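You operate a simulated robot arm through the tools that you are given. There is no shell and no other tool. Be economical: measure what you need, move in short steps, check, and stop when the job is done.

You run a simulated two-armed robot. Do the job below in one go: nothing can be reset, and whatever is moved stays where it is left.

TASK
Carry the white tray with both arms and set it on the top of the low cabinet. Then put the blue gloves from the shelf under the service table on the left half of the service table. Then fetch the cloth from the left half of the service table and set it on the top of the steel cabinet. The order counts.

The check looks at the end state, three seconds after you hand in, the way a careful person would. Anything else that was tipped, shoved, dropped, spilled or broken makes it a failure. Flat cloth is picked up by pressing the open fingertips on it (5 to 10 N) and closing them slowly along it; thin cloth reads only 2 to 8 mm in the jaws.

THE ROBOT
Two 7-joint arms with three-finger grippers on one trunk, on a base that drives. Base frame: it is fixed to the floor where the robot stands at the start and does not move with it; the origin is under the middle of the robot, x ahead of it, y to its left, z up. Lengths are in m, angles in degrees, forces in N, time in s.
The left shoulder is at the start at [0.03, 0.124, 1.183], the right one opposite. With the tool pointing down near the work surface each hand reaches from about 0.1 to 0.46 m from the robot's upright axis, wherever it stands, measured 20 degrees to its own side. Places, roughly: cloth (15x6x4 cm) [-1.9, 4.1, 0.8]; gloves [-0.25, 3.75, 0.25]; left half of the service table [-1.6, 4, 0.8]; top of the low cabinet [0.5, 4, 0.8]; top of the steel cabinet [-3.6, 4.1, 1]. Payload 2.2 kg a hand.
The TCP of each hand is the grasp point between the finger pads, 0.028 m short of the fingertips. In the tool frame z runs along the fingers and y along their closing line. The gripper opens to 0.102 m. The gripper's body begins 0.071 m behind the TCP.
Orientation is that of the tool frame in the base frame, as a unit quaternion [x, y, z, w]. With the fingers straight down and closing along the base's y, the tool's x points along the base's -x, its y along +y and its z along -z.

THE INTERFACE
- The arms move only by the tool drive_tool. It takes "left_commands", "right_commands" or both (then of equal length, played together; a hand with none holds still); each is a list of rows, each a list of 3 entries, a list of its own where there are three numbers: the shift along the tool's x, y, z in units of 50 mm (1.0 is 50 mm), then the turn, a rotation vector about the tool's x, y, z in units of 6 degrees (1.0 is 6 degrees), then the closure, from 0 (fully open) to 1 (shut). In form: [[[x, y, z], [ax, ay, az], claw], ...]. A call has 1 to 20 rows; each row shifts and turns the commanded pose from where the row before left it, along the tool's axes as they then stand. A call with a number of a shift or a turn outside -1 to 1 is refused whole. A row lasts 0.2 s, in which the tool goes at most 0.05 m and 8.6 degrees; a call with a longer step from one row to the next is refused whole, and so is a gripper value outside its range. Where a pose cannot be reached the arm comes as near as it can. A force on the tool above 40 N (or 10 N above the force at the start of the call, whichever is more), or a blocked arm, ends the call early, and 0.2 s more pass. Each finger halts on what it meets, pressing with about 37 N; the grip force reading is that of the motor and also rises with nothing between the fingers. The clock runs only during rows and for 0.2 s after the last one: add rows that do not move to give the fingers time. It gives the time, the measured TCP pose, the force on the tool (base axes), the opening and the grip force at its end, in the units of the frame above (readings bear some noise), with the torque about the TCP (base axes, N m) and any sound that the robot's microphone picked up, and new pictures: "views" is both (left out), scene, wrist or none (wrist: the cameras of the hands that moved).
- Cameras (640 x 400 px; columns grow to the right, rows downward): "scene" is now at [0.0499, -0.0116, 1.8999]; the picture's right is [-0.12, -0.99, 0.00], its down [-0.73, 0.09, -0.68] and it looks along [0.67, -0.08, -0.74] (base axes); focal length 263 px, centre (320, 200). "left" rides on the left gripper at [0.072, 0.038, -0.086] in its tool frame; the picture's right is [-0.46, 0.89, 0.00], its down [-0.60, -0.32, -0.73] and it looks along [-0.65, -0.34, 0.68] (tool axes); focal length 256 px, centre (320, 200). "right" rides on the right gripper at [0.069, 0.044, -0.086] in its tool frame; the picture's right is [-0.53, 0.85, 0.00], its down [-0.58, -0.36, -0.73] and it looks along [-0.62, -0.39, 0.68] (tool axes); focal length 256 px, centre (320, 200). There is no depth. A picture from a camera that has moved, and an enlarged one, comes with that camera's place and axes in the base frame and with its lens.
- move_column(by): slides the trunk up (or, below 0, down) by that many m; the arms and the scene camera ride with it, the base frame stays. It gives what a move gives, with no picture.
- steer(legs): drives the robot by 1 to 6 legs, each [ahead, left, turn to the left] in m, m and degrees, along the robot's own axes; the way and the turn of a leg run together, so that a leg with both is an arc; at most 1.5 m and 180 degrees a leg. The arms and the cameras ride along, it lands a little off, and it stops where it bumps. It gives what a move gives, and a new picture of the scene camera.
- pan_tilt(pan, tilt): turns the head with the scene camera to pan (to the left, within 143 degrees either way) and tilt (down, from -29 to 69), counted from straight ahead of the robot. It gives what a move gives, and a new picture of the scene camera.
- enlarge(camera, box): a new picture of the part [left, top, right, bottom] of that camera's present view, enlarged. It takes no simulated time.
- finish_job(): hands the job in; it is judged then, once.

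Go step by step. Nothing tells you exact positions but the pictures and the camera data: compare them with the known pose of the tool, close in by small moves and look again before you grip or let go. The budget is 165 turns and 260 pictures, counting those below and the enlarged ones. Unless the task says otherwise, let go and move clear before handing in, and close with one line.

The tools are called as name(argument=value, ...) on one line, values as JSON. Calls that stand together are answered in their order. drive_tool: Moves the arms, as the interface text tells. Its arguments: {"type":"object","properties":{"left_commands":{"type":"array"},"right_commands":{"type":"array"},"views":{"type":"string","enum":["both","scene","wrist","none"]}},"required":[]} The other tools are called the same way: move_column (by) slides the trunk up or down; steer (legs) drives the base; pan_tilt (pan, tilt) turns the head that bears the scene camera; enlarge (camera, box) takes an enlarged picture of a part of a camera's view; finish_job () hands the job in.

At the start:

```text
time: 0.0
left_eef_pos: [0.544, 0.1903, 1.4493]
left_ee_rot: [0.0, 1.0, 0.0, 0.0]
left_force: [-1.2, 0.0, -0.3]
left_moment: [-0.03, -0.02, -0.02]
left_width: 0.1021
left_grasp_force: 0.1
right_eef_pos: [0.3881, -0.1542, 1.4296]
right_ee_rot: [0.0, 1.0, 0.0, 0.0]
right_force: [-0.5, 0.3, -0.2]
right_moment: [0.0, 0.03, 0.05]
right_width: 0.1018
right_grasp_force: 0.0
trunk travel left (down, up): [-0.425, 0.115]
robot x, y, heading: [0.002, -0.0011, 0.1]
head pan, tilt: [-7.1, 47.5]
```

scene: 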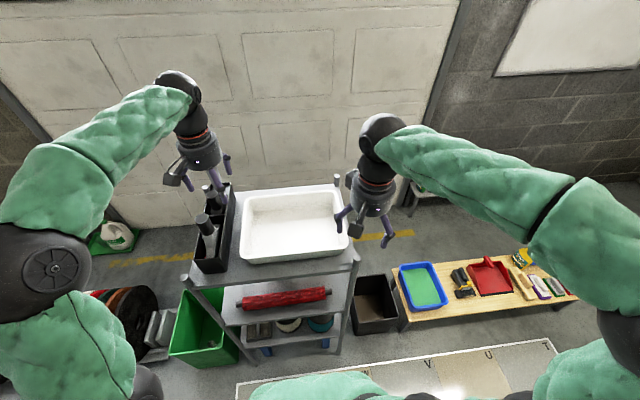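
right: 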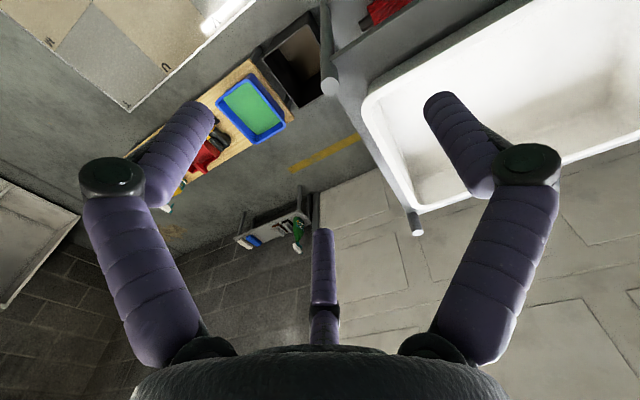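
left: 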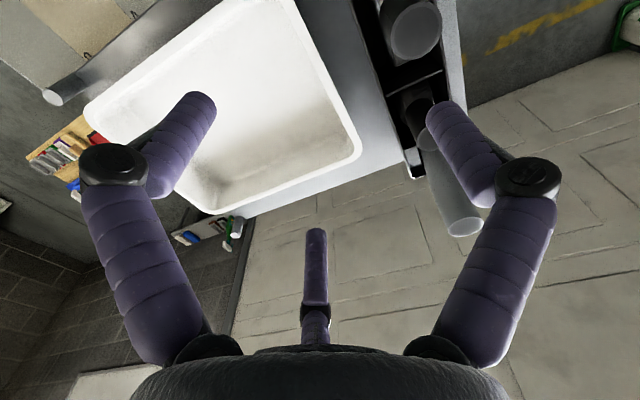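

I see the white tray on a grey cart ahead, roughly x 0.8, y 0. I'll look closer at it and then survey the room.

enlarge(camera="scene", box=[160, 150, 400, 300])

pan_tilt(pan=80, tilt=25)

pan_tilt(pan=130, tilt=25)

```text
2.67 times, centred on (280, 225) of scene
camera zoom: at [0.0499, -0.0116, 1.8999], right [-0.12, -0.99, 0.0], down [-0.73, 0.09, -0.68], along [0.67, -0.08, -0.74], focal length 702 px, centre (427, 133)
```

zoom: 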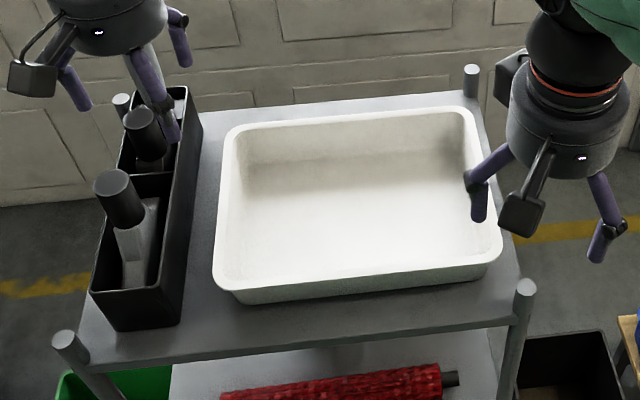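

```text
time: 1.6
left_eef_pos: [0.5435, 0.1906, 1.4493]
left_ee_rot: [-0.001, 1.0, 0.0, 0.0]
left_force: [0.3, -0.2, 0.6]
left_moment: [0.01, 0.02, -0.01]
left_width: 0.102
left_grasp_force: 0.1
right_eef_pos: [0.3884, -0.1548, 1.4309]
right_ee_rot: [0.001, 1.0, 0.0, 0.001]
right_force: [-0.4, 0.1, 0.1]
right_moment: [-0.01, 0.0, 0.03]
right_width: 0.102
right_grasp_force: 0.0
trunk travel left (down, up): [-0.425, 0.115]
robot x, y, heading: [0.0024, -0.0, -0.1]
head pan, tilt: [80.0, 25.0]
camera scene: at [-0.0126, 0.0889, 1.934], right [0.98, -0.17, 0.0], down [-0.07, -0.42, -0.91], along [0.16, 0.89, -0.42], focal length 263 px, centre (320, 200)
```

scene: 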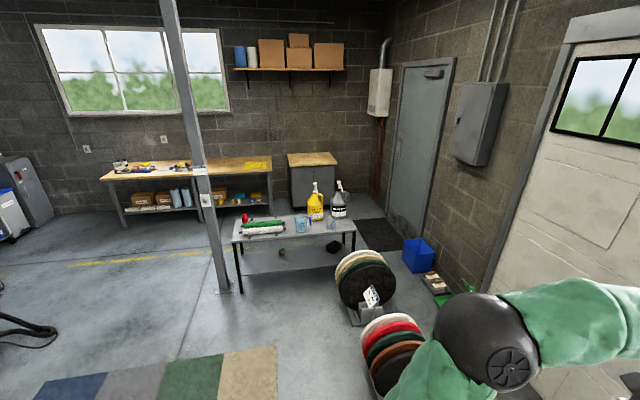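

```text
time: 2.8
left_eef_pos: [0.5442, 0.189, 1.4494]
left_ee_rot: [0.0, 1.0, 0.0, 0.0]
left_force: [-0.2, -0.3, 1.5]
left_moment: [-0.04, -0.03, 0.01]
left_width: 0.1022
left_grasp_force: 0.1
right_eef_pos: [0.3898, -0.1546, 1.4312]
right_ee_rot: [-0.001, 1.0, 0.001, 0.0]
right_force: [-0.1, -0.3, 0.1]
right_moment: [-0.03, -0.04, 0.02]
right_width: 0.102
right_grasp_force: 0.1
trunk travel left (down, up): [-0.425, 0.115]
robot x, y, heading: [-0.0044, -0.003, 0.2]
head pan, tilt: [130.0, 25.0]
camera scene: at [-0.0878, 0.0689, 1.934], right [0.77, 0.64, 0.0], down [0.27, -0.32, -0.91], along [-0.58, 0.69, -0.42], focal length 263 px, centre (320, 200)
```

scene: 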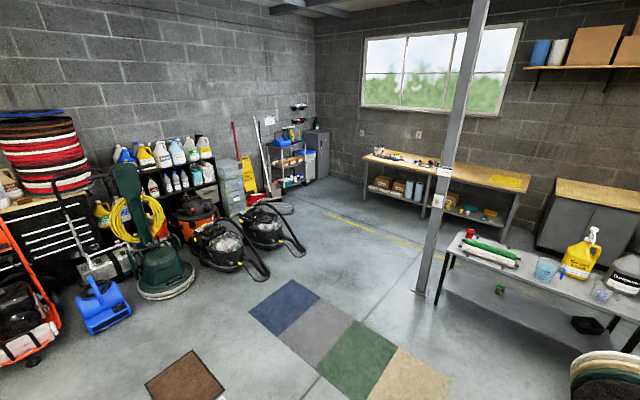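

The tray rim triangulates to about z 1.2, x 0.48–0.72, y −0.15 to 0.17, with a bottle caddy close on its left. I check the base clearance in front of the robot before driving nearer.

pan_tilt(pan=0, tilt=69)

enlarge(camera="left", box=[60, 0, 480, 260])

```text
time: 4.9
left_eef_pos: [0.5439, 0.19, 1.4503]
left_ee_rot: [0.0, 1.0, 0.0, 0.0]
left_force: [0.2, -0.8, 0.2]
left_moment: [-0.02, -0.01, -0.02]
left_width: 0.1021
left_grasp_force: 0.0
right_eef_pos: [0.388, -0.1548, 1.4301]
right_ee_rot: [0.0, 1.0, 0.0, 0.0]
right_force: [-0.3, -0.1, 0.5]
right_moment: [0.01, 0.0, -0.02]
right_width: 0.1021
right_grasp_force: 0.0
trunk travel left (down, up): [-0.425, 0.115]
robot x, y, heading: [0.0028, -0.0039, 0.1]
head pan, tilt: [0.0, 68.8]
camera scene: at [0.0272, -0.0018, 1.8746], right [0.0, -1.0, 0.0], down [-0.93, 0.0, -0.36], along [0.36, 0.0, -0.93], focal length 263 px, centre (320, 200)
```

scene: 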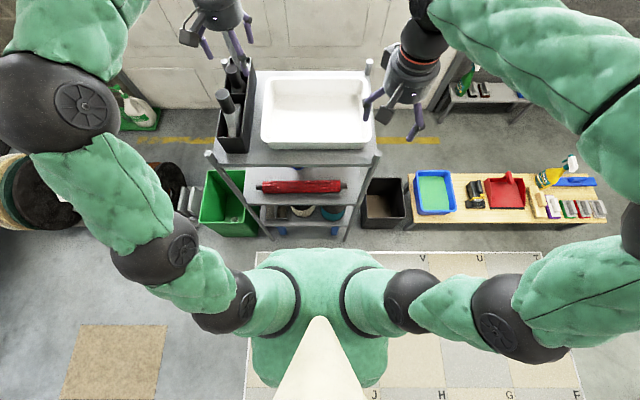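

```text
1.52 times, centred on (270, 130) of left
camera zoom: at [0.4726, 0.2279, 1.5364], right [0.46, 0.89, 0.0], down [0.6, -0.32, 0.73], along [0.65, -0.34, -0.68], focal length 390 px, centre (396, 307)
```

zoom: 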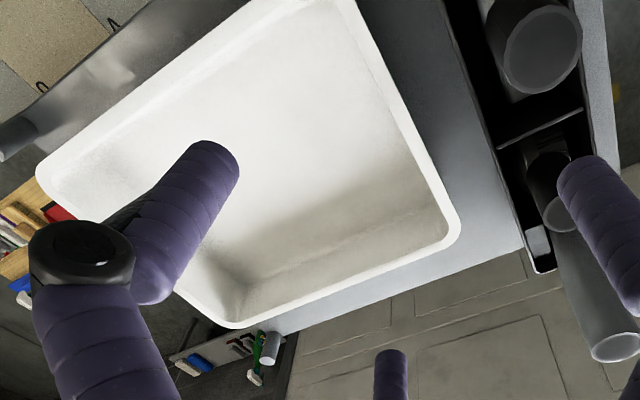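

The cart legs' near side is about x 0.48 at the floor, so I inch ahead 0.1 m to bring the tray centre to about 0.5 m from the axis.

steer(legs=[[0.08, 0, 0]])

```text
time: 6.0
left_eef_pos: [0.6264, 0.1896, 1.4483]
left_ee_rot: [0.0, 1.0, 0.0, -0.001]
left_force: [0.4, -0.6, -0.6]
left_moment: [0.01, 0.07, -0.02]
left_width: 0.1022
left_grasp_force: 0.0
right_eef_pos: [0.4684, -0.154, 1.4297]
right_ee_rot: [0.0, 1.0, -0.001, -0.001]
right_force: [0.7, 0.0, 0.7]
right_moment: [0.02, 0.06, 0.0]
right_width: 0.1019
right_grasp_force: 0.1
trunk travel left (down, up): [-0.425, 0.115]
robot x, y, heading: [0.0825, -0.0028, -0.0]
head pan, tilt: [0.0, 68.8]
camera scene: at [0.1078, -0.0019, 1.8745], right [0.0, -1.0, 0.0], down [-0.93, 0.0, -0.36], along [0.36, 0.0, -0.93], focal length 263 px, centre (320, 200)
```

scene: 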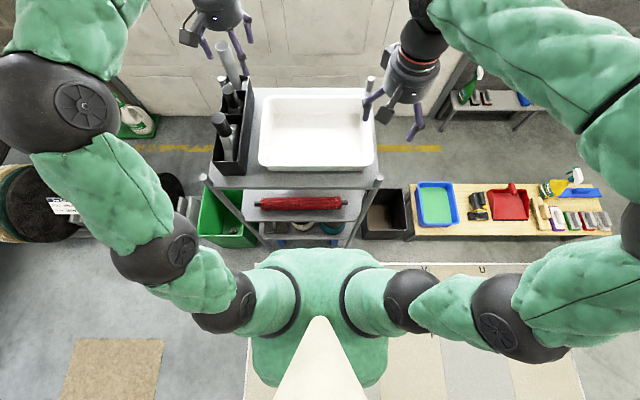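

Now I bring both hands above the side rims with partly closed fingers.

drive_tool(left_commands=[[[0.28, -0.08, 0.4], [0, 0, 0], 0.4], [[0.28, -0.08, 0.4], [0, 0, 0], 0.4], [[0.28, -0.07, 0.4], [0, 0, 0], 0.4], [[0.28, -0.07, 0.4], [0, 0, 0], 0.4], [[0, 0, 0], [0, 0, 0], 0.4], [[0, 0, 0], [0, 0, 0], 0.4]], right_commands=[[[-0.7, 0, 0.3], [0, 0, 0], 0.4], [[-0.7, 0, 0.3], [0, 0, 0], 0.4], [[-0.7, 0, 0.3], [0, 0, 0], 0.4], [[-0.7, 0, 0.3], [0, 0, 0], 0.4], [[0, 0, 0], [0, 0, 0], 0.4], [[0, 0, 0], [0, 0, 0], 0.4]])

enlarge(camera="scene", box=[190, 60, 410, 200])

```text
time: 7.4
left_eef_pos: [0.5677, 0.1746, 1.3692]
left_ee_rot: [0.0, 1.0, 0.0, 0.0]
left_force: [0.2, 0.0, 0.5]
left_moment: [0.02, -0.01, 0.0]
left_width: 0.0611
left_grasp_force: 0.0
right_eef_pos: [0.6075, -0.1531, 1.3701]
right_ee_rot: [-0.001, 1.0, 0.0, 0.001]
right_force: [-0.4, -0.5, -0.5]
right_moment: [0.03, 0.01, -0.02]
right_width: 0.0611
right_grasp_force: 0.1
trunk travel left (down, up): [-0.425, 0.115]
robot x, y, heading: [0.0791, -0.0049, 0.0]
head pan, tilt: [0.0, 68.8]
camera scene: at [0.1065, -0.0016, 1.8746], right [0.0, -1.0, 0.0], down [-0.93, 0.0, -0.36], along [0.36, 0.0, -0.93], focal length 263 px, centre (320, 200)
camera right: at [0.5382, -0.1096, 1.4555], right [0.53, 0.85, 0.0], down [0.58, -0.36, 0.73], along [0.62, -0.39, -0.68], focal length 256 px, centre (320, 200)
camera left: at [0.4956, 0.2124, 1.4563], right [0.47, 0.89, 0.0], down [0.6, -0.32, 0.73], along [0.65, -0.34, -0.68], focal length 256 px, centre (320, 200)
```

scene: 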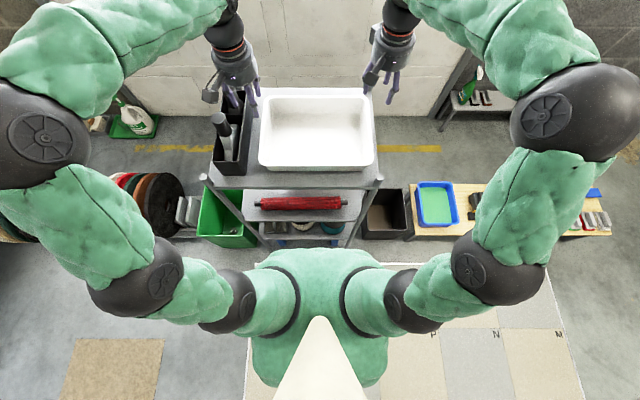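
right: 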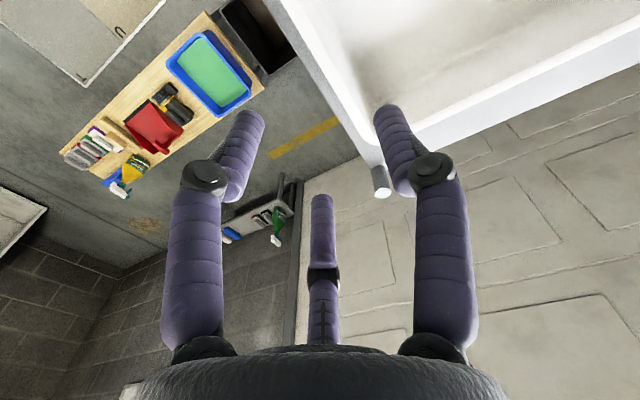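
left: 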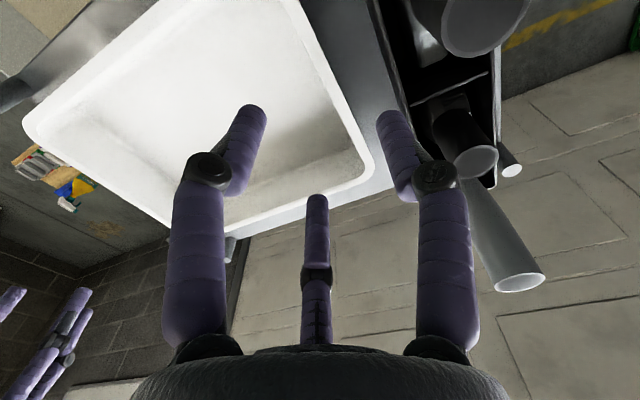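

```text
2.86 times, centred on (300, 130) of scene
camera zoom: at [0.1065, -0.0016, 1.8746], right [0.0, -1.0, 0.0], down [-0.93, 0.0, -0.36], along [0.36, 0.0, -0.93], focal length 752 px, centre (377, 400)
```

zoom: 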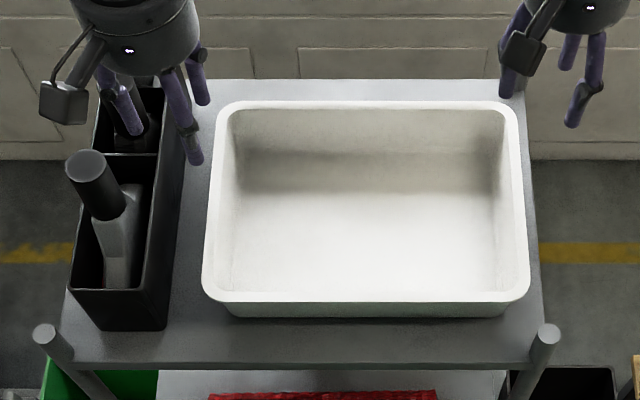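

Rim z≈1.195, with the left wall at y≈0.17 and the right at y≈−0.155. I lower both hands to just above the rim and look.

drive_tool(left_commands=[[[0, -0.02, 0.6], [0, 0, 0], 0.4], [[0, -0.02, 0.6], [0, 0, 0], 0.4], [[0, -0.02, 0.6], [0, 0, 0], 0.4], [[0, -0.02, 0.6], [0, 0, 0], 0.4], [[0, 0, 0], [0, 0, 0], 0.4]], right_commands=[[[-0.12, 0, 0.6], [0, 0, 0], 0.4], [[-0.12, 0, 0.6], [0, 0, 0], 0.4], [[-0.12, 0, 0.6], [0, 0, 0], 0.4], [[-0.1, 0, 0.6], [0, 0, 0], 0.4], [[0, 0, 0], [0, 0, 0], 0.4]])

enlarge(camera="scene", box=[190, 60, 410, 200])

```text
time: 8.6
left_eef_pos: [0.5673, 0.1702, 1.2491]
left_ee_rot: [0.001, 1.0, -0.001, 0.0]
left_force: [0.0, 0.0, 0.2]
left_moment: [0.05, 0.0, -0.01]
left_width: 0.061
left_grasp_force: 0.1
right_eef_pos: [0.6287, -0.1541, 1.2507]
right_ee_rot: [0.0, 1.0, 0.0, -0.001]
right_force: [-1.5, -0.3, -0.1]
right_moment: [-0.02, -0.01, -0.02]
right_width: 0.0616
right_grasp_force: 0.0
trunk travel left (down, up): [-0.425, 0.115]
robot x, y, heading: [0.0818, -0.0002, -0.2]
head pan, tilt: [0.0, 68.8]
camera scene: at [0.1051, -0.0018, 1.8746], right [0.0, -1.0, 0.0], down [-0.93, 0.0, -0.36], along [0.36, 0.0, -0.93], focal length 263 px, centre (320, 200)
camera right: at [0.56, -0.1109, 1.3364], right [0.53, 0.85, 0.0], down [0.58, -0.36, 0.73], along [0.62, -0.39, -0.68], focal length 256 px, centre (320, 200)
camera left: at [0.4962, 0.2083, 1.3365], right [0.46, 0.89, 0.0], down [0.6, -0.32, 0.73], along [0.65, -0.34, -0.68], focal length 256 px, centre (320, 200)
```

scene: 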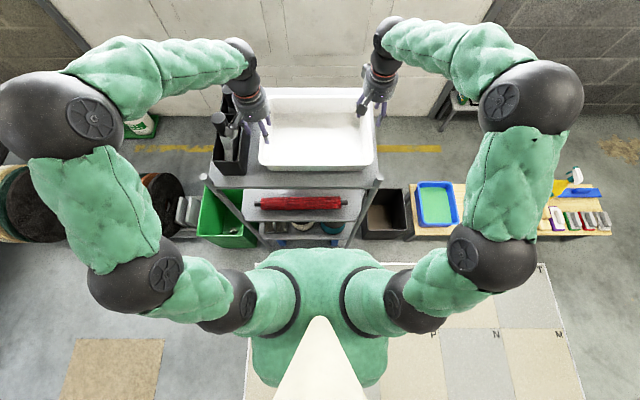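
right: 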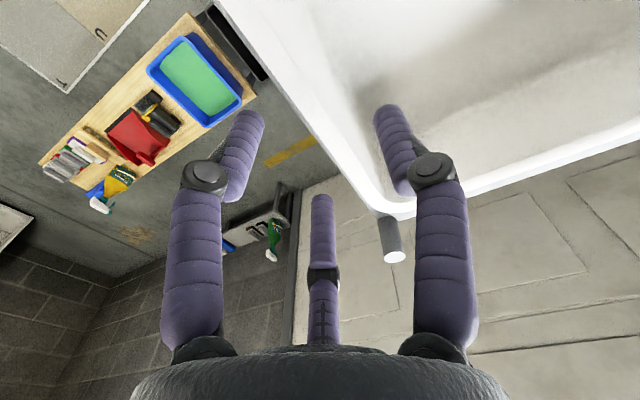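
left: 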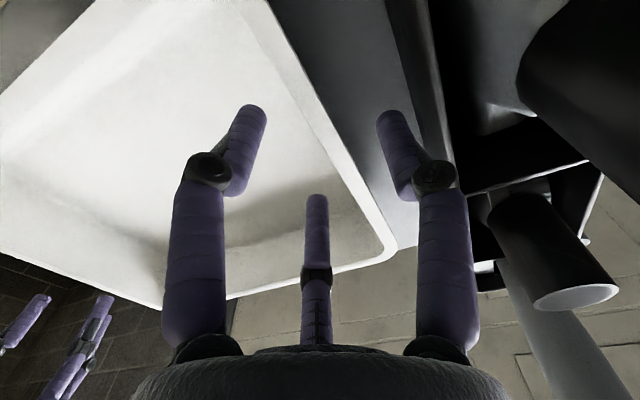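

```text
2.86 times, centred on (300, 130) of scene
camera zoom: at [0.1051, -0.0018, 1.8746], right [0.0, -1.0, 0.0], down [-0.93, 0.0, -0.36], along [0.36, 0.0, -0.93], focal length 752 px, centre (377, 400)
```

zoom: 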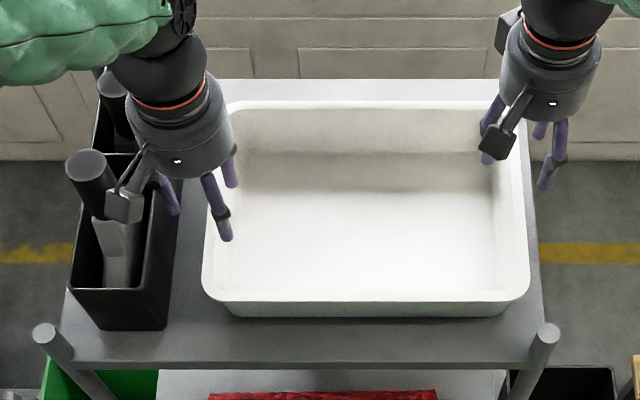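

Both rims sit between the fingers. I descend about 57 mm so the fingertips straddle the walls, then look before closing.

drive_tool(left_commands=[[[0, 0, 0.4], [0, 0, 0], 0.4], [[0, 0, 0.4], [0, 0, 0], 0.4], [[0, 0, 0.35], [0, 0, 0], 0.4], [[0, 0, 0], [0, 0, 0], 0.4]], right_commands=[[[0, 0, 0.4], [0, 0, 0], 0.4], [[0, 0, 0.4], [0, 0, 0], 0.4], [[0, 0, 0.35], [0, 0, 0], 0.4], [[0, 0, 0], [0, 0, 0], 0.4]])

enlarge(camera="scene", box=[190, 60, 410, 200])

```text
time: 9.6
left_eef_pos: [0.5666, 0.1719, 1.191]
left_ee_rot: [0.001, 1.0, -0.001, 0.001]
left_force: [-0.7, -0.9, 0.3]
left_moment: [0.01, -0.04, 0.0]
left_width: 0.0615
left_grasp_force: 0.0
right_eef_pos: [0.6297, -0.1542, 1.1924]
right_ee_rot: [0.0, 1.0, 0.0, 0.0]
right_force: [1.1, 0.2, 1.1]
right_moment: [0.01, -0.02, 0.01]
right_width: 0.0613
right_grasp_force: 0.0
trunk travel left (down, up): [-0.425, 0.115]
robot x, y, heading: [0.0813, -0.0006, -0.1]
head pan, tilt: [0.0, 68.8]
camera scene: at [0.1057, -0.0019, 1.8746], right [0.0, -1.0, 0.0], down [-0.93, 0.0, -0.36], along [0.36, 0.0, -0.93], focal length 263 px, centre (320, 200)
camera right: at [0.5604, -0.1112, 1.2788], right [0.53, 0.85, 0.0], down [0.58, -0.36, 0.73], along [0.62, -0.39, -0.68], focal length 256 px, centre (320, 200)
camera left: at [0.4955, 0.2091, 1.2784], right [0.47, 0.89, 0.0], down [0.6, -0.32, 0.73], along [0.65, -0.34, -0.68], focal length 256 px, centre (320, 200)
```

scene: 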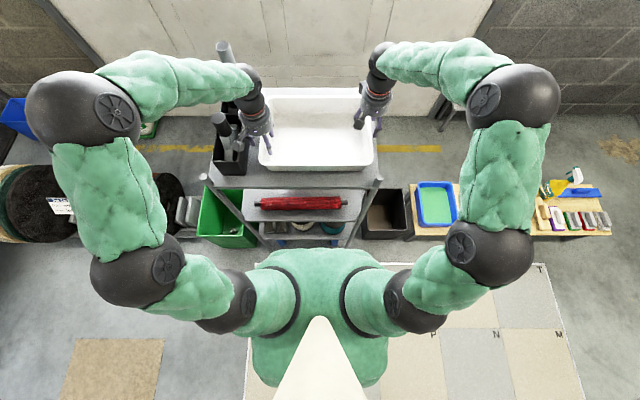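
right: 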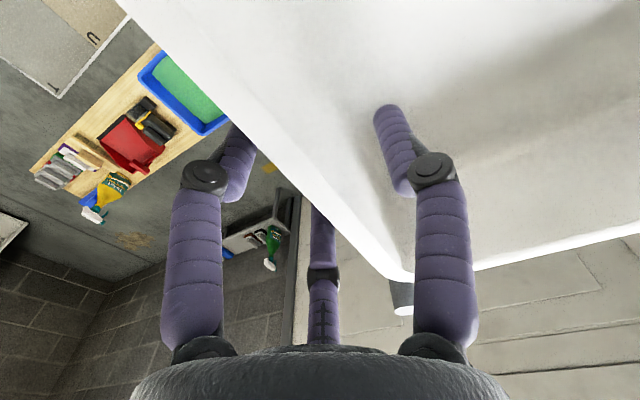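
left: 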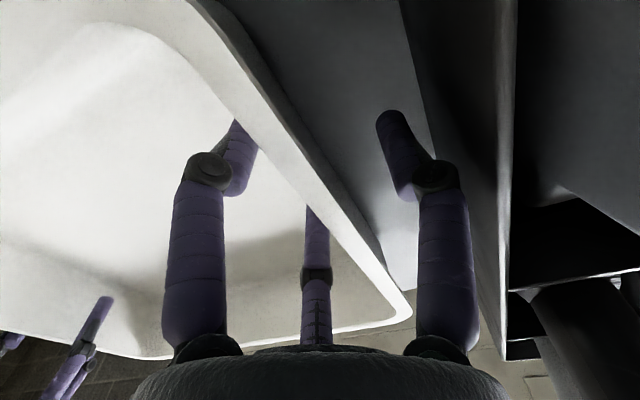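

```text
2.86 times, centred on (300, 130) of scene
camera zoom: at [0.1057, -0.0019, 1.8746], right [0.0, -1.0, 0.0], down [-0.93, 0.0, -0.36], along [0.36, 0.0, -0.93], focal length 752 px, centre (377, 400)
```

zoom: 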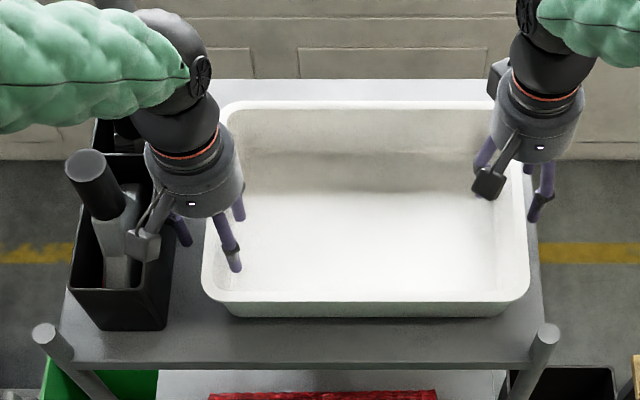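

Fingers straddle both walls with no contact. Closing both grippers.

drive_tool(left_commands=[[[0, 0, 0], [0, 0, 0], 0.55], [[0, 0, 0], [0, 0, 0], 0.7], [[0, 0, 0], [0, 0, 0], 0.85], [[0, 0, 0], [0, 0, 0], 1], [[0, 0, 0], [0, 0, 0], 1]], right_commands=[[[0, 0, 0], [0, 0, 0], 0.55], [[0, 0, 0], [0, 0, 0], 0.7], [[0, 0, 0], [0, 0, 0], 0.85], [[0, 0, 0], [0, 0, 0], 1], [[0, 0, 0], [0, 0, 0], 1]], views="scene")

```text
time: 10.5
left_eef_pos: [0.5684, 0.166, 1.1914]
left_ee_rot: [0.001, 1.0, -0.005, 0.003]
left_force: [1.3, -9.6, 1.5]
left_moment: [-1.75, 0.04, -0.06]
left_width: 0.0124
left_grasp_force: 36.5
right_eef_pos: [0.6287, -0.1458, 1.1917]
right_ee_rot: [0.0, 1.0, 0.007, -0.002]
right_force: [-2.2, 11.5, 0.9]
right_moment: [2.54, 0.26, -0.23]
right_width: 0.0124
right_grasp_force: 36.9
trunk travel left (down, up): [-0.425, 0.115]
robot x, y, heading: [0.0796, 0.0039, 0.2]
head pan, tilt: [0.0, 68.8]
stopped in row 4 (left hand): the force on the tool passed its limit at 53 N (the readings are from after the stop); the commanded pose is now the measured one
camera scene: at [0.1063, -0.0019, 1.8746], right [0.0, -1.0, 0.0], down [-0.93, 0.0, -0.36], along [0.36, 0.0, -0.93], focal length 263 px, centre (320, 200)
```

scene: 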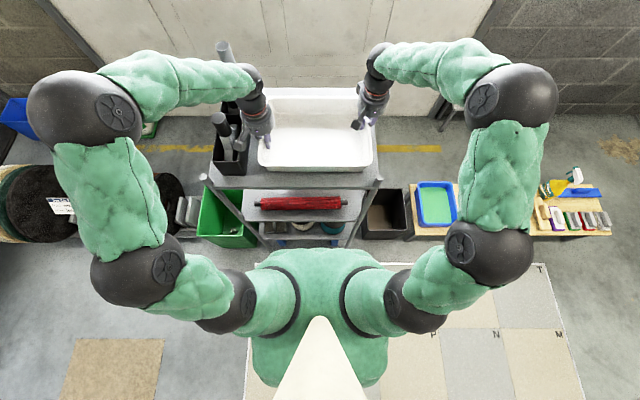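

Both walls are gripped (12 mm each side). I lift with the trunk so both hands rise together.

move_column(by=0.03)

move_column(by=0.08)

enlarge(camera="scene", box=[190, 60, 410, 200])

```text
time: 11.3
left_eef_pos: [0.5682, 0.1681, 1.2227]
left_ee_rot: [0.001, 1.0, -0.003, 0.003]
left_force: [-0.6, 2.5, 7.6]
left_moment: [-0.32, 0.57, -0.21]
left_width: 0.0102
left_grasp_force: 36.4
right_eef_pos: [0.6297, -0.1497, 1.2241]
right_ee_rot: [0.0, 1.0, 0.004, 0.001]
right_force: [1.1, -1.9, 12.1]
right_moment: [0.4, 1.46, -0.24]
right_width: 0.0099
right_grasp_force: 37.3
trunk travel left (down, up): [-0.455, 0.085]
robot x, y, heading: [0.0794, 0.0005, 0.1]
head pan, tilt: [0.0, 68.8]
```

```text
time: 12.4
left_eef_pos: [0.5691, 0.167, 1.3018]
left_ee_rot: [0.0, 1.0, -0.004, 0.001]
left_force: [-6.6, 18.6, -0.8]
left_moment: [-0.09, 0.32, -0.24]
left_width: 0.0096
left_grasp_force: 36.7
right_eef_pos: [0.6288, -0.1485, 1.302]
right_ee_rot: [-0.001, 1.0, 0.004, -0.002]
right_force: [6.7, -18.4, -2.0]
right_moment: [0.01, -0.32, -0.51]
right_width: 0.0099
right_grasp_force: 37.0
trunk travel left (down, up): [-0.535, 0.005]
robot x, y, heading: [0.0785, -0.0006, -0.1]
head pan, tilt: [0.0, 68.8]
```

```text
2.86 times, centred on (300, 130) of scene
camera zoom: at [0.1067, -0.0018, 1.9844], right [0.0, -1.0, 0.0], down [-0.93, 0.0, -0.36], along [0.36, 0.0, -0.93], focal length 752 px, centre (377, 400)
```

zoom: 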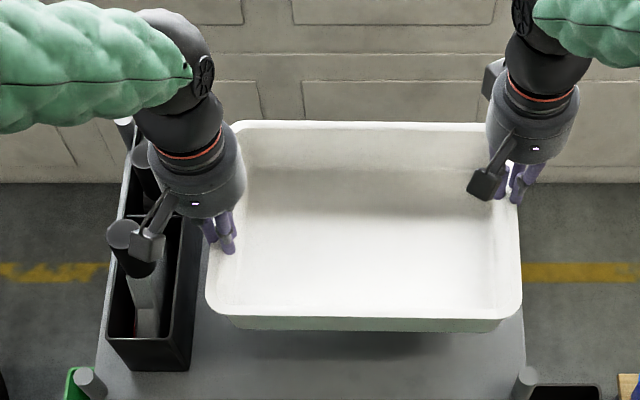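

The tray is held and clear of the cart. I look at the floor to the left and behind to choose the driving path.

pan_tilt(pan=100, tilt=45)

pan_tilt(pan=143, tilt=50)

```text
time: 14.2
left_eef_pos: [0.5682, 0.1671, 1.3009]
left_ee_rot: [0.001, 1.0, -0.003, 0.001]
left_force: [-8.6, 32.4, -1.5]
left_moment: [0.21, 0.06, -0.16]
left_width: 0.01
left_grasp_force: 37.2
right_eef_pos: [0.6304, -0.1489, 1.3018]
right_ee_rot: [-0.001, 1.0, 0.004, 0.0]
right_force: [8.5, -32.5, -1.9]
right_moment: [-0.26, -0.09, -0.63]
right_width: 0.0099
right_grasp_force: 36.6
trunk travel left (down, up): [-0.535, 0.005]
robot x, y, heading: [0.0807, -0.0033, -0.1]
head pan, tilt: [100.0, 45.0]
camera scene: at [0.037, 0.0783, 2.0134], right [0.98, 0.17, 0.0], down [0.12, -0.7, -0.71], along [-0.12, 0.7, -0.71], focal length 263 px, centre (320, 200)
```

scene: 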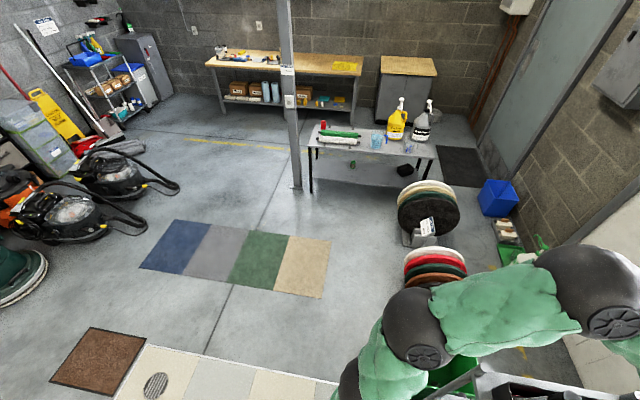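

```text
time: 15.3
left_eef_pos: [0.5672, 0.1681, 1.3005]
left_ee_rot: [0.001, 1.0, -0.002, 0.002]
left_force: [-9.9, 32.4, -2.1]
left_moment: [0.26, 0.06, -0.18]
left_width: 0.0097
left_grasp_force: 36.5
right_eef_pos: [0.6295, -0.1485, 1.3025]
right_ee_rot: [0.0, 1.0, 0.004, 0.0]
right_force: [7.8, -32.7, -1.8]
right_moment: [-0.32, -0.06, -0.59]
right_width: 0.0099
right_grasp_force: 36.9
trunk travel left (down, up): [-0.535, 0.005]
robot x, y, heading: [0.0819, 0.0014, 0.3]
head pan, tilt: [143.0, 50.0]
camera scene: at [-0.0105, 0.0446, 2.0066], right [0.6, 0.8, 0.0], down [0.61, -0.46, -0.64], along [-0.51, 0.39, -0.77], focal length 263 px, centre (320, 200)
```

scene: 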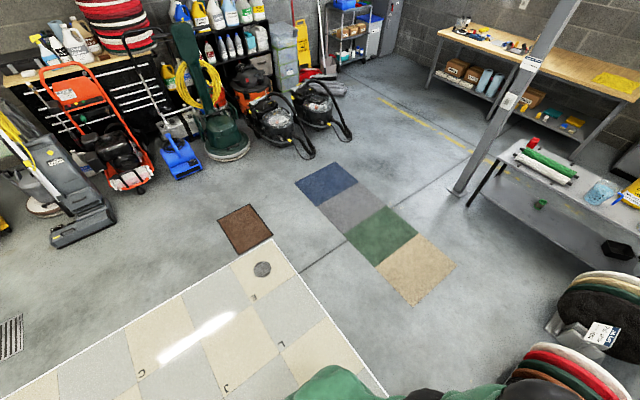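

The floor mats are flat and the only wide passage is left of the post (about x −1.3). I relieve the squeeze between the hands, then back off and turn left.

drive_tool(left_commands=[[[0, 0.04, 0], [0, 0, 0], 1], [[0, 0, 0], [0, 0, 0], 1]], right_commands=[[[0, -0.05, 0], [0, 0, 0], 1], [[0, 0, 0], [0, 0, 0], 1]], views="none")

pan_tilt(pan=0, tilt=45)

```text
time: 15.9
left_eef_pos: [0.5689, 0.1688, 1.3004]
left_ee_rot: [0.001, 1.0, -0.005, 0.002]
left_force: [-4.8, 8.8, -1.5]
left_moment: [-0.25, 1.19, -0.4]
left_width: 0.0099
left_grasp_force: 37.2
right_eef_pos: [0.6293, -0.1493, 1.3018]
right_ee_rot: [-0.002, 1.0, 0.007, -0.001]
right_force: [5.2, -9.3, -2.0]
right_moment: [0.17, -1.18, -0.62]
right_width: 0.01
right_grasp_force: 37.3
trunk travel left (down, up): [-0.535, 0.005]
robot x, y, heading: [0.0812, 0.0033, 0.0]
head pan, tilt: [143.0, 50.0]
```

```text
time: 18.2
left_eef_pos: [0.5694, 0.1689, 1.3012]
left_ee_rot: [0.001, 1.0, -0.005, 0.002]
left_force: [2.6, -31.7, -0.9]
left_moment: [-1.24, -0.37, -0.53]
left_width: 0.0099
left_grasp_force: 37.1
right_eef_pos: [0.6286, -0.1487, 1.2993]
right_ee_rot: [-0.002, 1.0, 0.006, -0.002]
right_force: [-3.0, 31.2, -1.9]
right_moment: [1.02, 0.34, -0.28]
right_width: 0.0101
right_grasp_force: 36.8
trunk travel left (down, up): [-0.535, 0.005]
robot x, y, heading: [0.0809, -0.0007, 0.0]
head pan, tilt: [0.0, 45.0]
camera scene: at [0.1323, -0.0018, 2.0134], right [0.0, -1.0, 0.0], down [-0.71, 0.0, -0.71], along [0.71, 0.0, -0.71], focal length 263 px, centre (320, 200)
```

scene: 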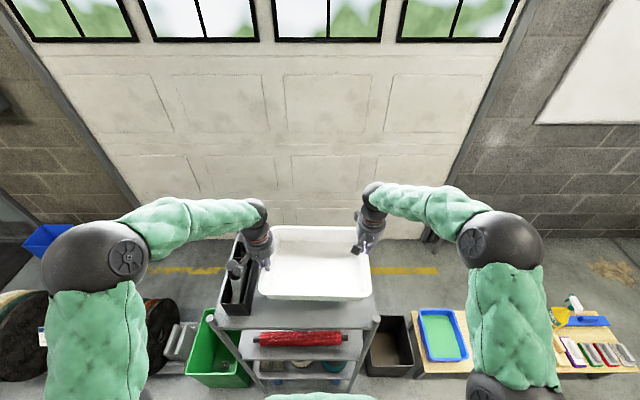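

The hand-to-hand force saturates around 32 N and the grip is steady. Backing off now.

steer(legs=[[-0.5, 0, 0]])

steer(legs=[[0, 0, 90]])

```text
time: 21.1
left_eef_pos: [0.069, 0.169, 1.3005]
left_ee_rot: [-0.001, 1.0, -0.005, 0.002]
left_force: [4.6, -36.0, -1.0]
left_moment: [-1.3, -0.15, -0.54]
left_width: 0.0098
left_grasp_force: 37.0
right_eef_pos: [0.1286, -0.1497, 1.3007]
right_ee_rot: [0.0, 1.0, 0.007, -0.002]
right_force: [-4.6, 34.9, -2.4]
right_moment: [1.16, 0.06, -0.3]
right_width: 0.0099
right_grasp_force: 36.8
trunk travel left (down, up): [-0.535, 0.005]
robot x, y, heading: [-0.4209, -0.0008, 0.2]
head pan, tilt: [0.0, 45.0]
camera scene: at [-0.3679, -0.0018, 2.0134], right [0.0, -1.0, 0.0], down [-0.71, 0.0, -0.71], along [0.71, 0.0, -0.71], focal length 263 px, centre (320, 200)
```

scene: 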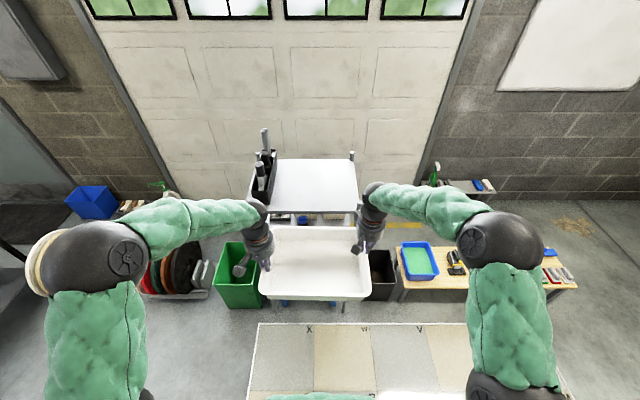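

```text
time: 25.3
left_eef_pos: [-0.5853, 0.4914, 1.3008]
left_ee_rot: [-0.704, 0.71, -0.002, 0.004]
left_force: [5.1, -1.4, -1.5]
left_moment: [0.07, -0.63, -0.36]
left_width: 0.0099
left_grasp_force: 37.0
right_eef_pos: [-0.268, 0.5473, 1.3024]
right_ee_rot: [-0.704, 0.71, 0.004, -0.006]
right_force: [-4.0, 2.5, -1.3]
right_moment: [-0.07, 0.5, -0.47]
right_width: 0.0096
right_grasp_force: 36.8
trunk travel left (down, up): [-0.535, 0.005]
robot x, y, heading: [-0.4204, -0.0018, 89.7]
head pan, tilt: [0.0, 45.0]
camera scene: at [-0.4199, 0.0502, 2.0134], right [1.0, -0.01, 0.0], down [-0.01, -0.71, -0.71], along [0.01, 0.71, -0.71], focal length 263 px, centre (320, 200)
```

scene: 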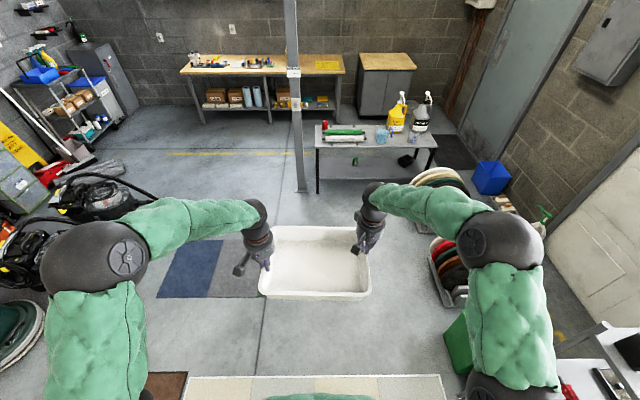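

Turned left with the tray steady. The post is at (−0.59, 2.2), so I shift left to x≈−1.3 and go ahead past it.

steer(legs=[[0, 0.88, 0], [1.5, 0, 0], [1.5, 0, 0]])

```text
time: 43.9
left_eef_pos: [-1.4436, 3.4815, 1.3009]
left_ee_rot: [-0.703, 0.711, -0.002, 0.005]
left_force: [2.6, -1.3, -1.4]
left_moment: [-0.01, -0.56, -0.37]
left_width: 0.0097
left_grasp_force: 37.2
right_eef_pos: [-1.1262, 3.5389, 1.3012]
right_ee_rot: [-0.704, 0.71, 0.003, -0.007]
right_force: [-1.5, 2.6, -1.8]
right_moment: [0.05, 0.42, -0.46]
right_width: 0.0098
right_grasp_force: 37.1
trunk travel left (down, up): [-0.535, 0.005]
robot x, y, heading: [-1.2803, 2.9916, 89.6]
head pan, tilt: [0.0, 45.0]
camera scene: at [-1.2783, 3.0408, 2.0134], right [1.0, -0.01, 0.0], down [-0.01, -0.71, -0.71], along [0.01, 0.71, -0.71], focal length 263 px, centre (320, 200)
```

scene: 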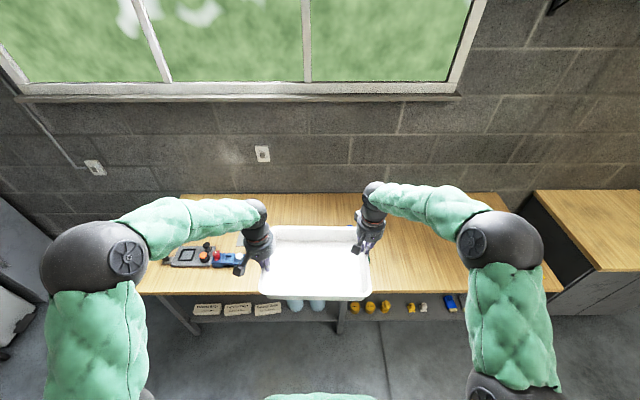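

The cabinet top spans roughly x 0.18–0.88, y 3.7–4.33. I strafe right to line up with it, staying at y≈3.0.

steer(legs=[[0, -0.9, 0.4], [0, -0.9, 0]])

```text
time: 53.0
left_eef_pos: [0.3464, 3.4727, 1.3013]
left_ee_rot: [-0.702, 0.712, -0.003, 0.005]
left_force: [-0.7, -2.6, -0.9]
left_moment: [-0.03, -0.55, -0.35]
left_width: 0.0098
left_grasp_force: 37.7
right_eef_pos: [0.6649, 3.527, 1.3016]
right_ee_rot: [-0.702, 0.712, 0.003, -0.006]
right_force: [-0.1, 2.6, -2.1]
right_moment: [0.04, 0.38, -0.41]
right_width: 0.0096
right_grasp_force: 37.1
trunk travel left (down, up): [-0.535, 0.005]
robot x, y, heading: [0.5115, 2.9749, 89.5]
head pan, tilt: [0.0, 45.0]
camera scene: at [0.5101, 3.0298, 2.0134], right [1.0, -0.01, 0.0], down [-0.01, -0.71, -0.71], along [0.01, 0.71, -0.71], focal length 263 px, centre (320, 200)
```

scene: 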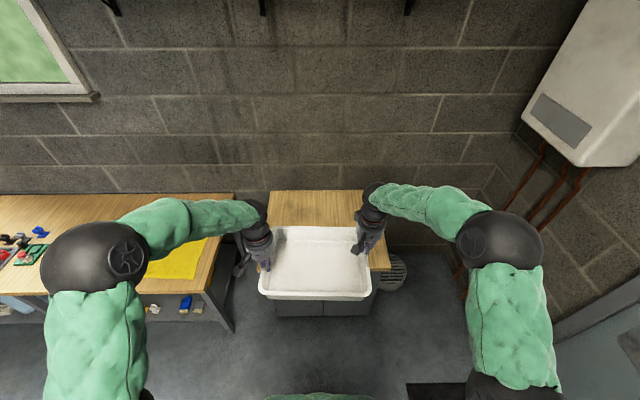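

The tray is lined up. I move ahead 0.38 m in two steps, watching the gap to the cabinet.

steer(legs=[[0.3, -0.01, 0.4]])

pan_tilt(pan=0, tilt=69)

```text
time: 55.0
left_eef_pos: [0.3574, 3.7732, 1.3011]
left_ee_rot: [-0.703, 0.711, -0.002, 0.005]
left_force: [-0.1, -2.5, -0.7]
left_moment: [-0.24, -0.44, -0.36]
left_width: 0.0099
left_grasp_force: 37.1
right_eef_pos: [0.675, 3.831, 1.3016]
right_ee_rot: [-0.704, 0.71, 0.003, -0.006]
right_force: [0.2, 3.2, -2.2]
right_moment: [0.29, 0.37, -0.47]
right_width: 0.0097
right_grasp_force: 37.2
trunk travel left (down, up): [-0.535, 0.005]
robot x, y, heading: [0.5207, 3.2823, 89.6]
head pan, tilt: [0.0, 45.0]
camera scene: at [0.5233, 3.3317, 2.0134], right [1.0, -0.01, 0.0], down [-0.01, -0.71, -0.71], along [0.01, 0.71, -0.71], focal length 263 px, centre (320, 200)
```

scene: 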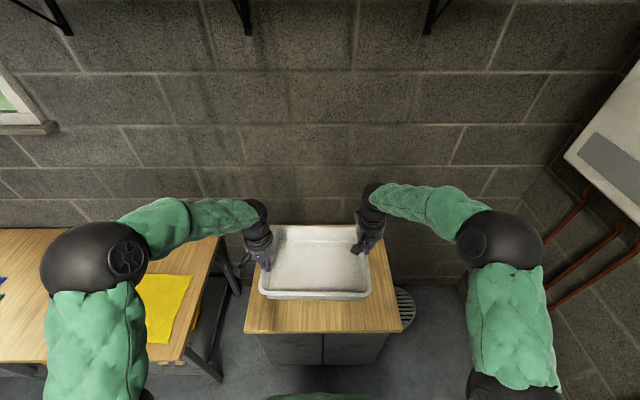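

```text
time: 55.9
left_eef_pos: [0.3581, 3.7717, 1.3016]
left_ee_rot: [-0.704, 0.711, -0.004, 0.005]
left_force: [0.0, -2.5, -0.1]
left_moment: [0.15, -0.47, -0.27]
left_width: 0.01
left_grasp_force: 37.2
right_eef_pos: [0.6754, 3.8304, 1.3031]
right_ee_rot: [-0.704, 0.71, 0.004, -0.006]
right_force: [0.6, 1.6, -2.2]
right_moment: [-0.12, 0.38, -0.38]
right_width: 0.0095
right_grasp_force: 37.3
trunk travel left (down, up): [-0.535, 0.005]
robot x, y, heading: [0.5191, 3.2835, 89.6]
head pan, tilt: [0.0, 68.8]
camera scene: at [0.5231, 3.3065, 1.9846], right [1.0, -0.01, 0.0], down [-0.01, -0.93, -0.36], along [0.0, 0.36, -0.93], focal length 263 px, centre (320, 200)
```

scene: 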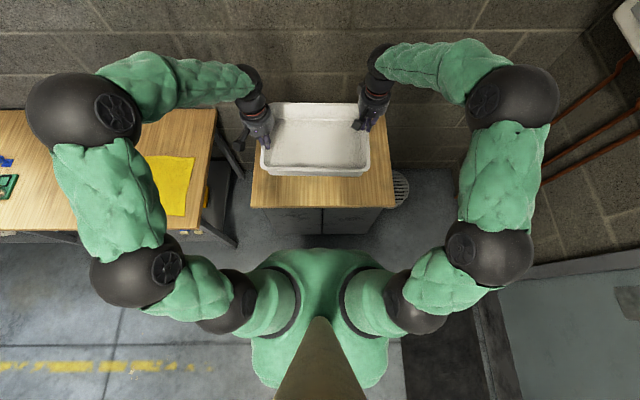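

The cabinet front edge is at y≈3.72, with the tray's near edge still short of it. Ahead 0.12 m more, then lower with the trunk.

steer(legs=[[0.12, -0.01, 0.3]])

move_column(by=-0.3)

pan_tilt(pan=0, tilt=60)

```text
time: 57.1
left_eef_pos: [0.3667, 3.8909, 1.3008]
left_ee_rot: [-0.706, 0.709, -0.003, 0.005]
left_force: [-0.8, -3.1, -1.1]
left_moment: [-0.25, -0.45, -0.35]
left_width: 0.0098
left_grasp_force: 36.5
right_eef_pos: [0.6818, 3.9516, 1.302]
right_ee_rot: [-0.706, 0.708, 0.003, -0.006]
right_force: [0.2, 2.2, -1.9]
right_moment: [0.29, 0.36, -0.43]
right_width: 0.01
right_grasp_force: 37.0
trunk travel left (down, up): [-0.535, 0.005]
robot x, y, heading: [0.5319, 3.4002, 90.0]
head pan, tilt: [0.0, 68.8]
camera scene: at [0.5335, 3.4252, 1.9846], right [1.0, 0.0, 0.0], down [0.0, -0.93, -0.36], along [0.0, 0.36, -0.93], focal length 263 px, centre (320, 200)
```

scene: 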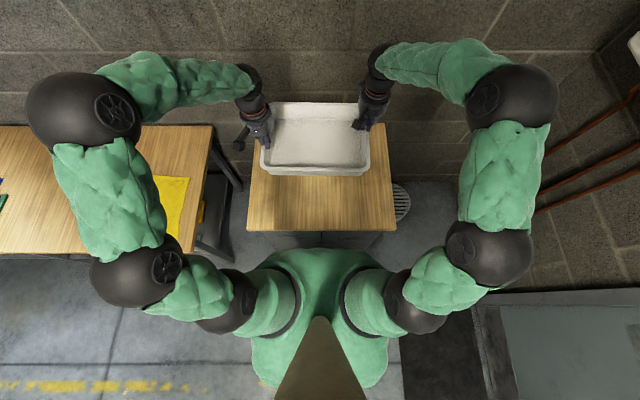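

```text
time: 60.1
left_eef_pos: [0.3658, 3.8911, 1.0003]
left_ee_rot: [-0.705, 0.709, -0.003, 0.005]
left_force: [0.4, -1.8, -0.5]
left_moment: [-0.22, -0.47, -0.33]
left_width: 0.0095
left_grasp_force: 36.9
right_eef_pos: [0.6842, 3.9494, 1.0015]
right_ee_rot: [-0.706, 0.708, 0.004, -0.006]
right_force: [-0.2, 2.0, -1.4]
right_moment: [0.23, 0.34, -0.41]
right_width: 0.0096
right_grasp_force: 36.4
trunk travel left (down, up): [-0.235, 0.305]
robot x, y, heading: [0.5353, 3.3999, 89.9]
head pan, tilt: [0.0, 68.8]
```

```text
time: 60.9
left_eef_pos: [0.3658, 3.8911, 1.0003]
left_ee_rot: [-0.705, 0.709, -0.003, 0.006]
left_force: [-0.1, -2.5, -1.6]
left_moment: [-0.09, -0.5, -0.33]
left_width: 0.0098
left_grasp_force: 36.6
right_eef_pos: [0.6832, 3.9509, 1.0016]
right_ee_rot: [-0.706, 0.708, 0.003, -0.006]
right_force: [0.1, 2.2, -3.1]
right_moment: [0.07, 0.37, -0.37]
right_width: 0.0097
right_grasp_force: 36.7
trunk travel left (down, up): [-0.235, 0.305]
robot x, y, heading: [0.5355, 3.4012, 89.6]
head pan, tilt: [0.0, 60.0]
camera scene: at [0.5336, 3.4369, 1.6939], right [1.0, 0.0, 0.0], down [0.0, -0.87, -0.5], along [0.0, 0.5, -0.87], focal length 263 px, centre (320, 200)
```

scene: 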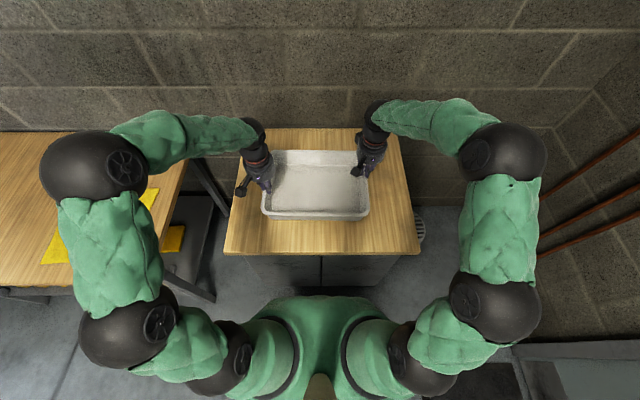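

The tray hangs well inside the cabinet top. I lower in smaller steps and watch for contact.

move_column(by=-0.09)

drive_tool(left_commands=[[[0, 0, 0], [0, 0, 0], 1]], right_commands=[[[0, 0, 0], [0, 0, 0], 1]], views="both")

```text
time: 62.1
left_eef_pos: [0.3657, 3.8898, 0.9108]
left_ee_rot: [-0.706, 0.708, -0.002, 0.005]
left_force: [0.0, -3.1, -1.6]
left_moment: [0.07, -0.48, -0.29]
left_width: 0.0098
left_grasp_force: 36.7
right_eef_pos: [0.6822, 3.9507, 0.9118]
right_ee_rot: [-0.705, 0.709, 0.004, -0.007]
right_force: [0.5, 1.6, -1.1]
right_moment: [-0.04, 0.32, -0.38]
right_width: 0.0097
right_grasp_force: 37.2
trunk travel left (down, up): [-0.145, 0.395]
robot x, y, heading: [0.5305, 3.3991, 89.9]
head pan, tilt: [0.0, 60.0]
```

```text
time: 62.5
left_eef_pos: [0.366, 3.8904, 0.9106]
left_ee_rot: [-0.705, 0.709, -0.002, 0.005]
left_force: [-0.7, -3.0, -0.7]
left_moment: [0.06, -0.48, -0.26]
left_width: 0.0094
left_grasp_force: 37.2
right_eef_pos: [0.6833, 3.9498, 0.9121]
right_ee_rot: [-0.706, 0.708, 0.004, -0.006]
right_force: [1.0, 2.0, -3.1]
right_moment: [-0.02, 0.38, -0.39]
right_width: 0.01
right_grasp_force: 36.7
trunk travel left (down, up): [-0.145, 0.395]
robot x, y, heading: [0.532, 3.3995, 90.2]
head pan, tilt: [0.0, 60.0]
camera scene: at [0.5336, 3.4368, 1.604], right [1.0, 0.0, 0.0], down [0.0, -0.87, -0.5], along [0.0, 0.5, -0.87], focal length 263 px, centre (320, 200)
camera right: at [0.64, 3.8814, 0.9991], right [-0.84, 0.54, 0.01], down [0.38, 0.58, 0.72], along [0.38, 0.61, -0.69], focal length 256 px, centre (320, 200)
camera left: at [0.3272, 3.818, 0.9977], right [-0.88, 0.47, -0.01], down [0.31, 0.6, 0.74], along [0.35, 0.65, -0.68], focal length 256 px, centre (320, 200)
```

scene: 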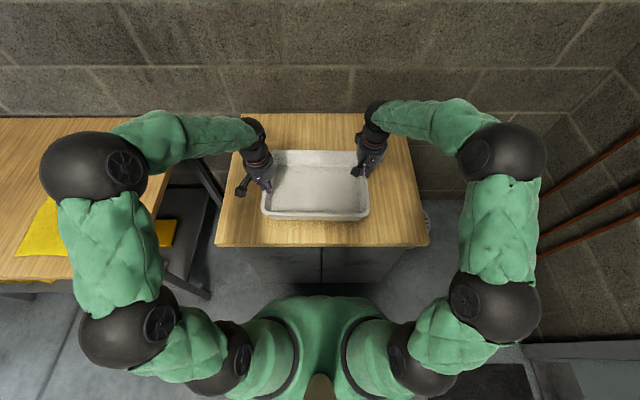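
right: 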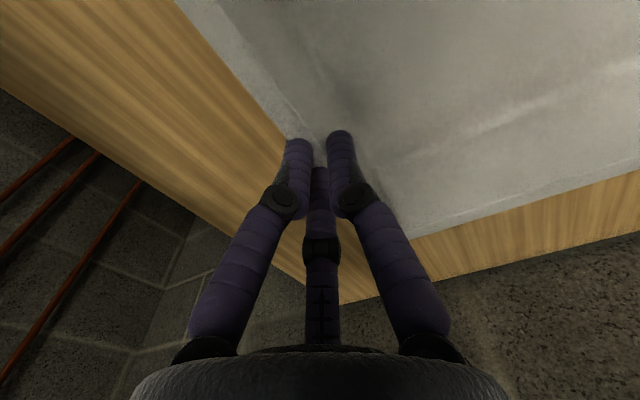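
left: 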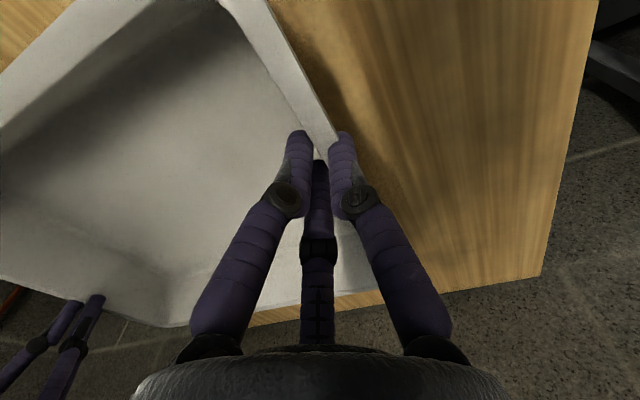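

Nearly down; the top is at z≈0.80–0.83. I lower in 15–20 mm steps.

move_column(by=-0.03)

move_column(by=-0.015)

```text
time: 63.2
left_eef_pos: [0.3659, 3.8917, 0.8835]
left_ee_rot: [-0.706, 0.709, 0.001, 0.007]
left_force: [1.2, -1.5, 6.9]
left_moment: [0.88, -0.49, -0.23]
left_width: 0.01
left_grasp_force: 37.1
right_eef_pos: [0.6824, 3.9504, 0.885]
right_ee_rot: [-0.705, 0.709, 0.007, -0.005]
right_force: [-1.5, 0.9, 11.4]
right_moment: [0.89, 0.41, -0.4]
right_width: 0.0098
right_grasp_force: 37.1
trunk travel left (down, up): [-0.115, 0.425]
robot x, y, heading: [0.5366, 3.4019, 89.7]
head pan, tilt: [0.0, 60.0]
```

```text
time: 63.7
left_eef_pos: [0.3661, 3.8936, 0.8812]
left_ee_rot: [-0.707, 0.707, 0.002, 0.011]
left_force: [0.8, -3.1, 15.4]
left_moment: [-0.22, -0.45, -0.28]
left_width: 0.0099
left_grasp_force: 37.1
right_eef_pos: [0.6828, 3.9539, 0.8831]
right_ee_rot: [-0.704, 0.71, 0.01, -0.001]
right_force: [-0.3, -0.2, 12.3]
right_moment: [-0.53, 0.42, -0.16]
right_width: 0.0098
right_grasp_force: 37.3
trunk travel left (down, up): [-0.109, 0.431]
robot x, y, heading: [0.529, 3.4014, 89.7]
head pan, tilt: [0.0, 60.0]
stopped: the force on the tool passed its limit at 46 N (the readings are from after the stop); the commanded pose is now the measured one
```

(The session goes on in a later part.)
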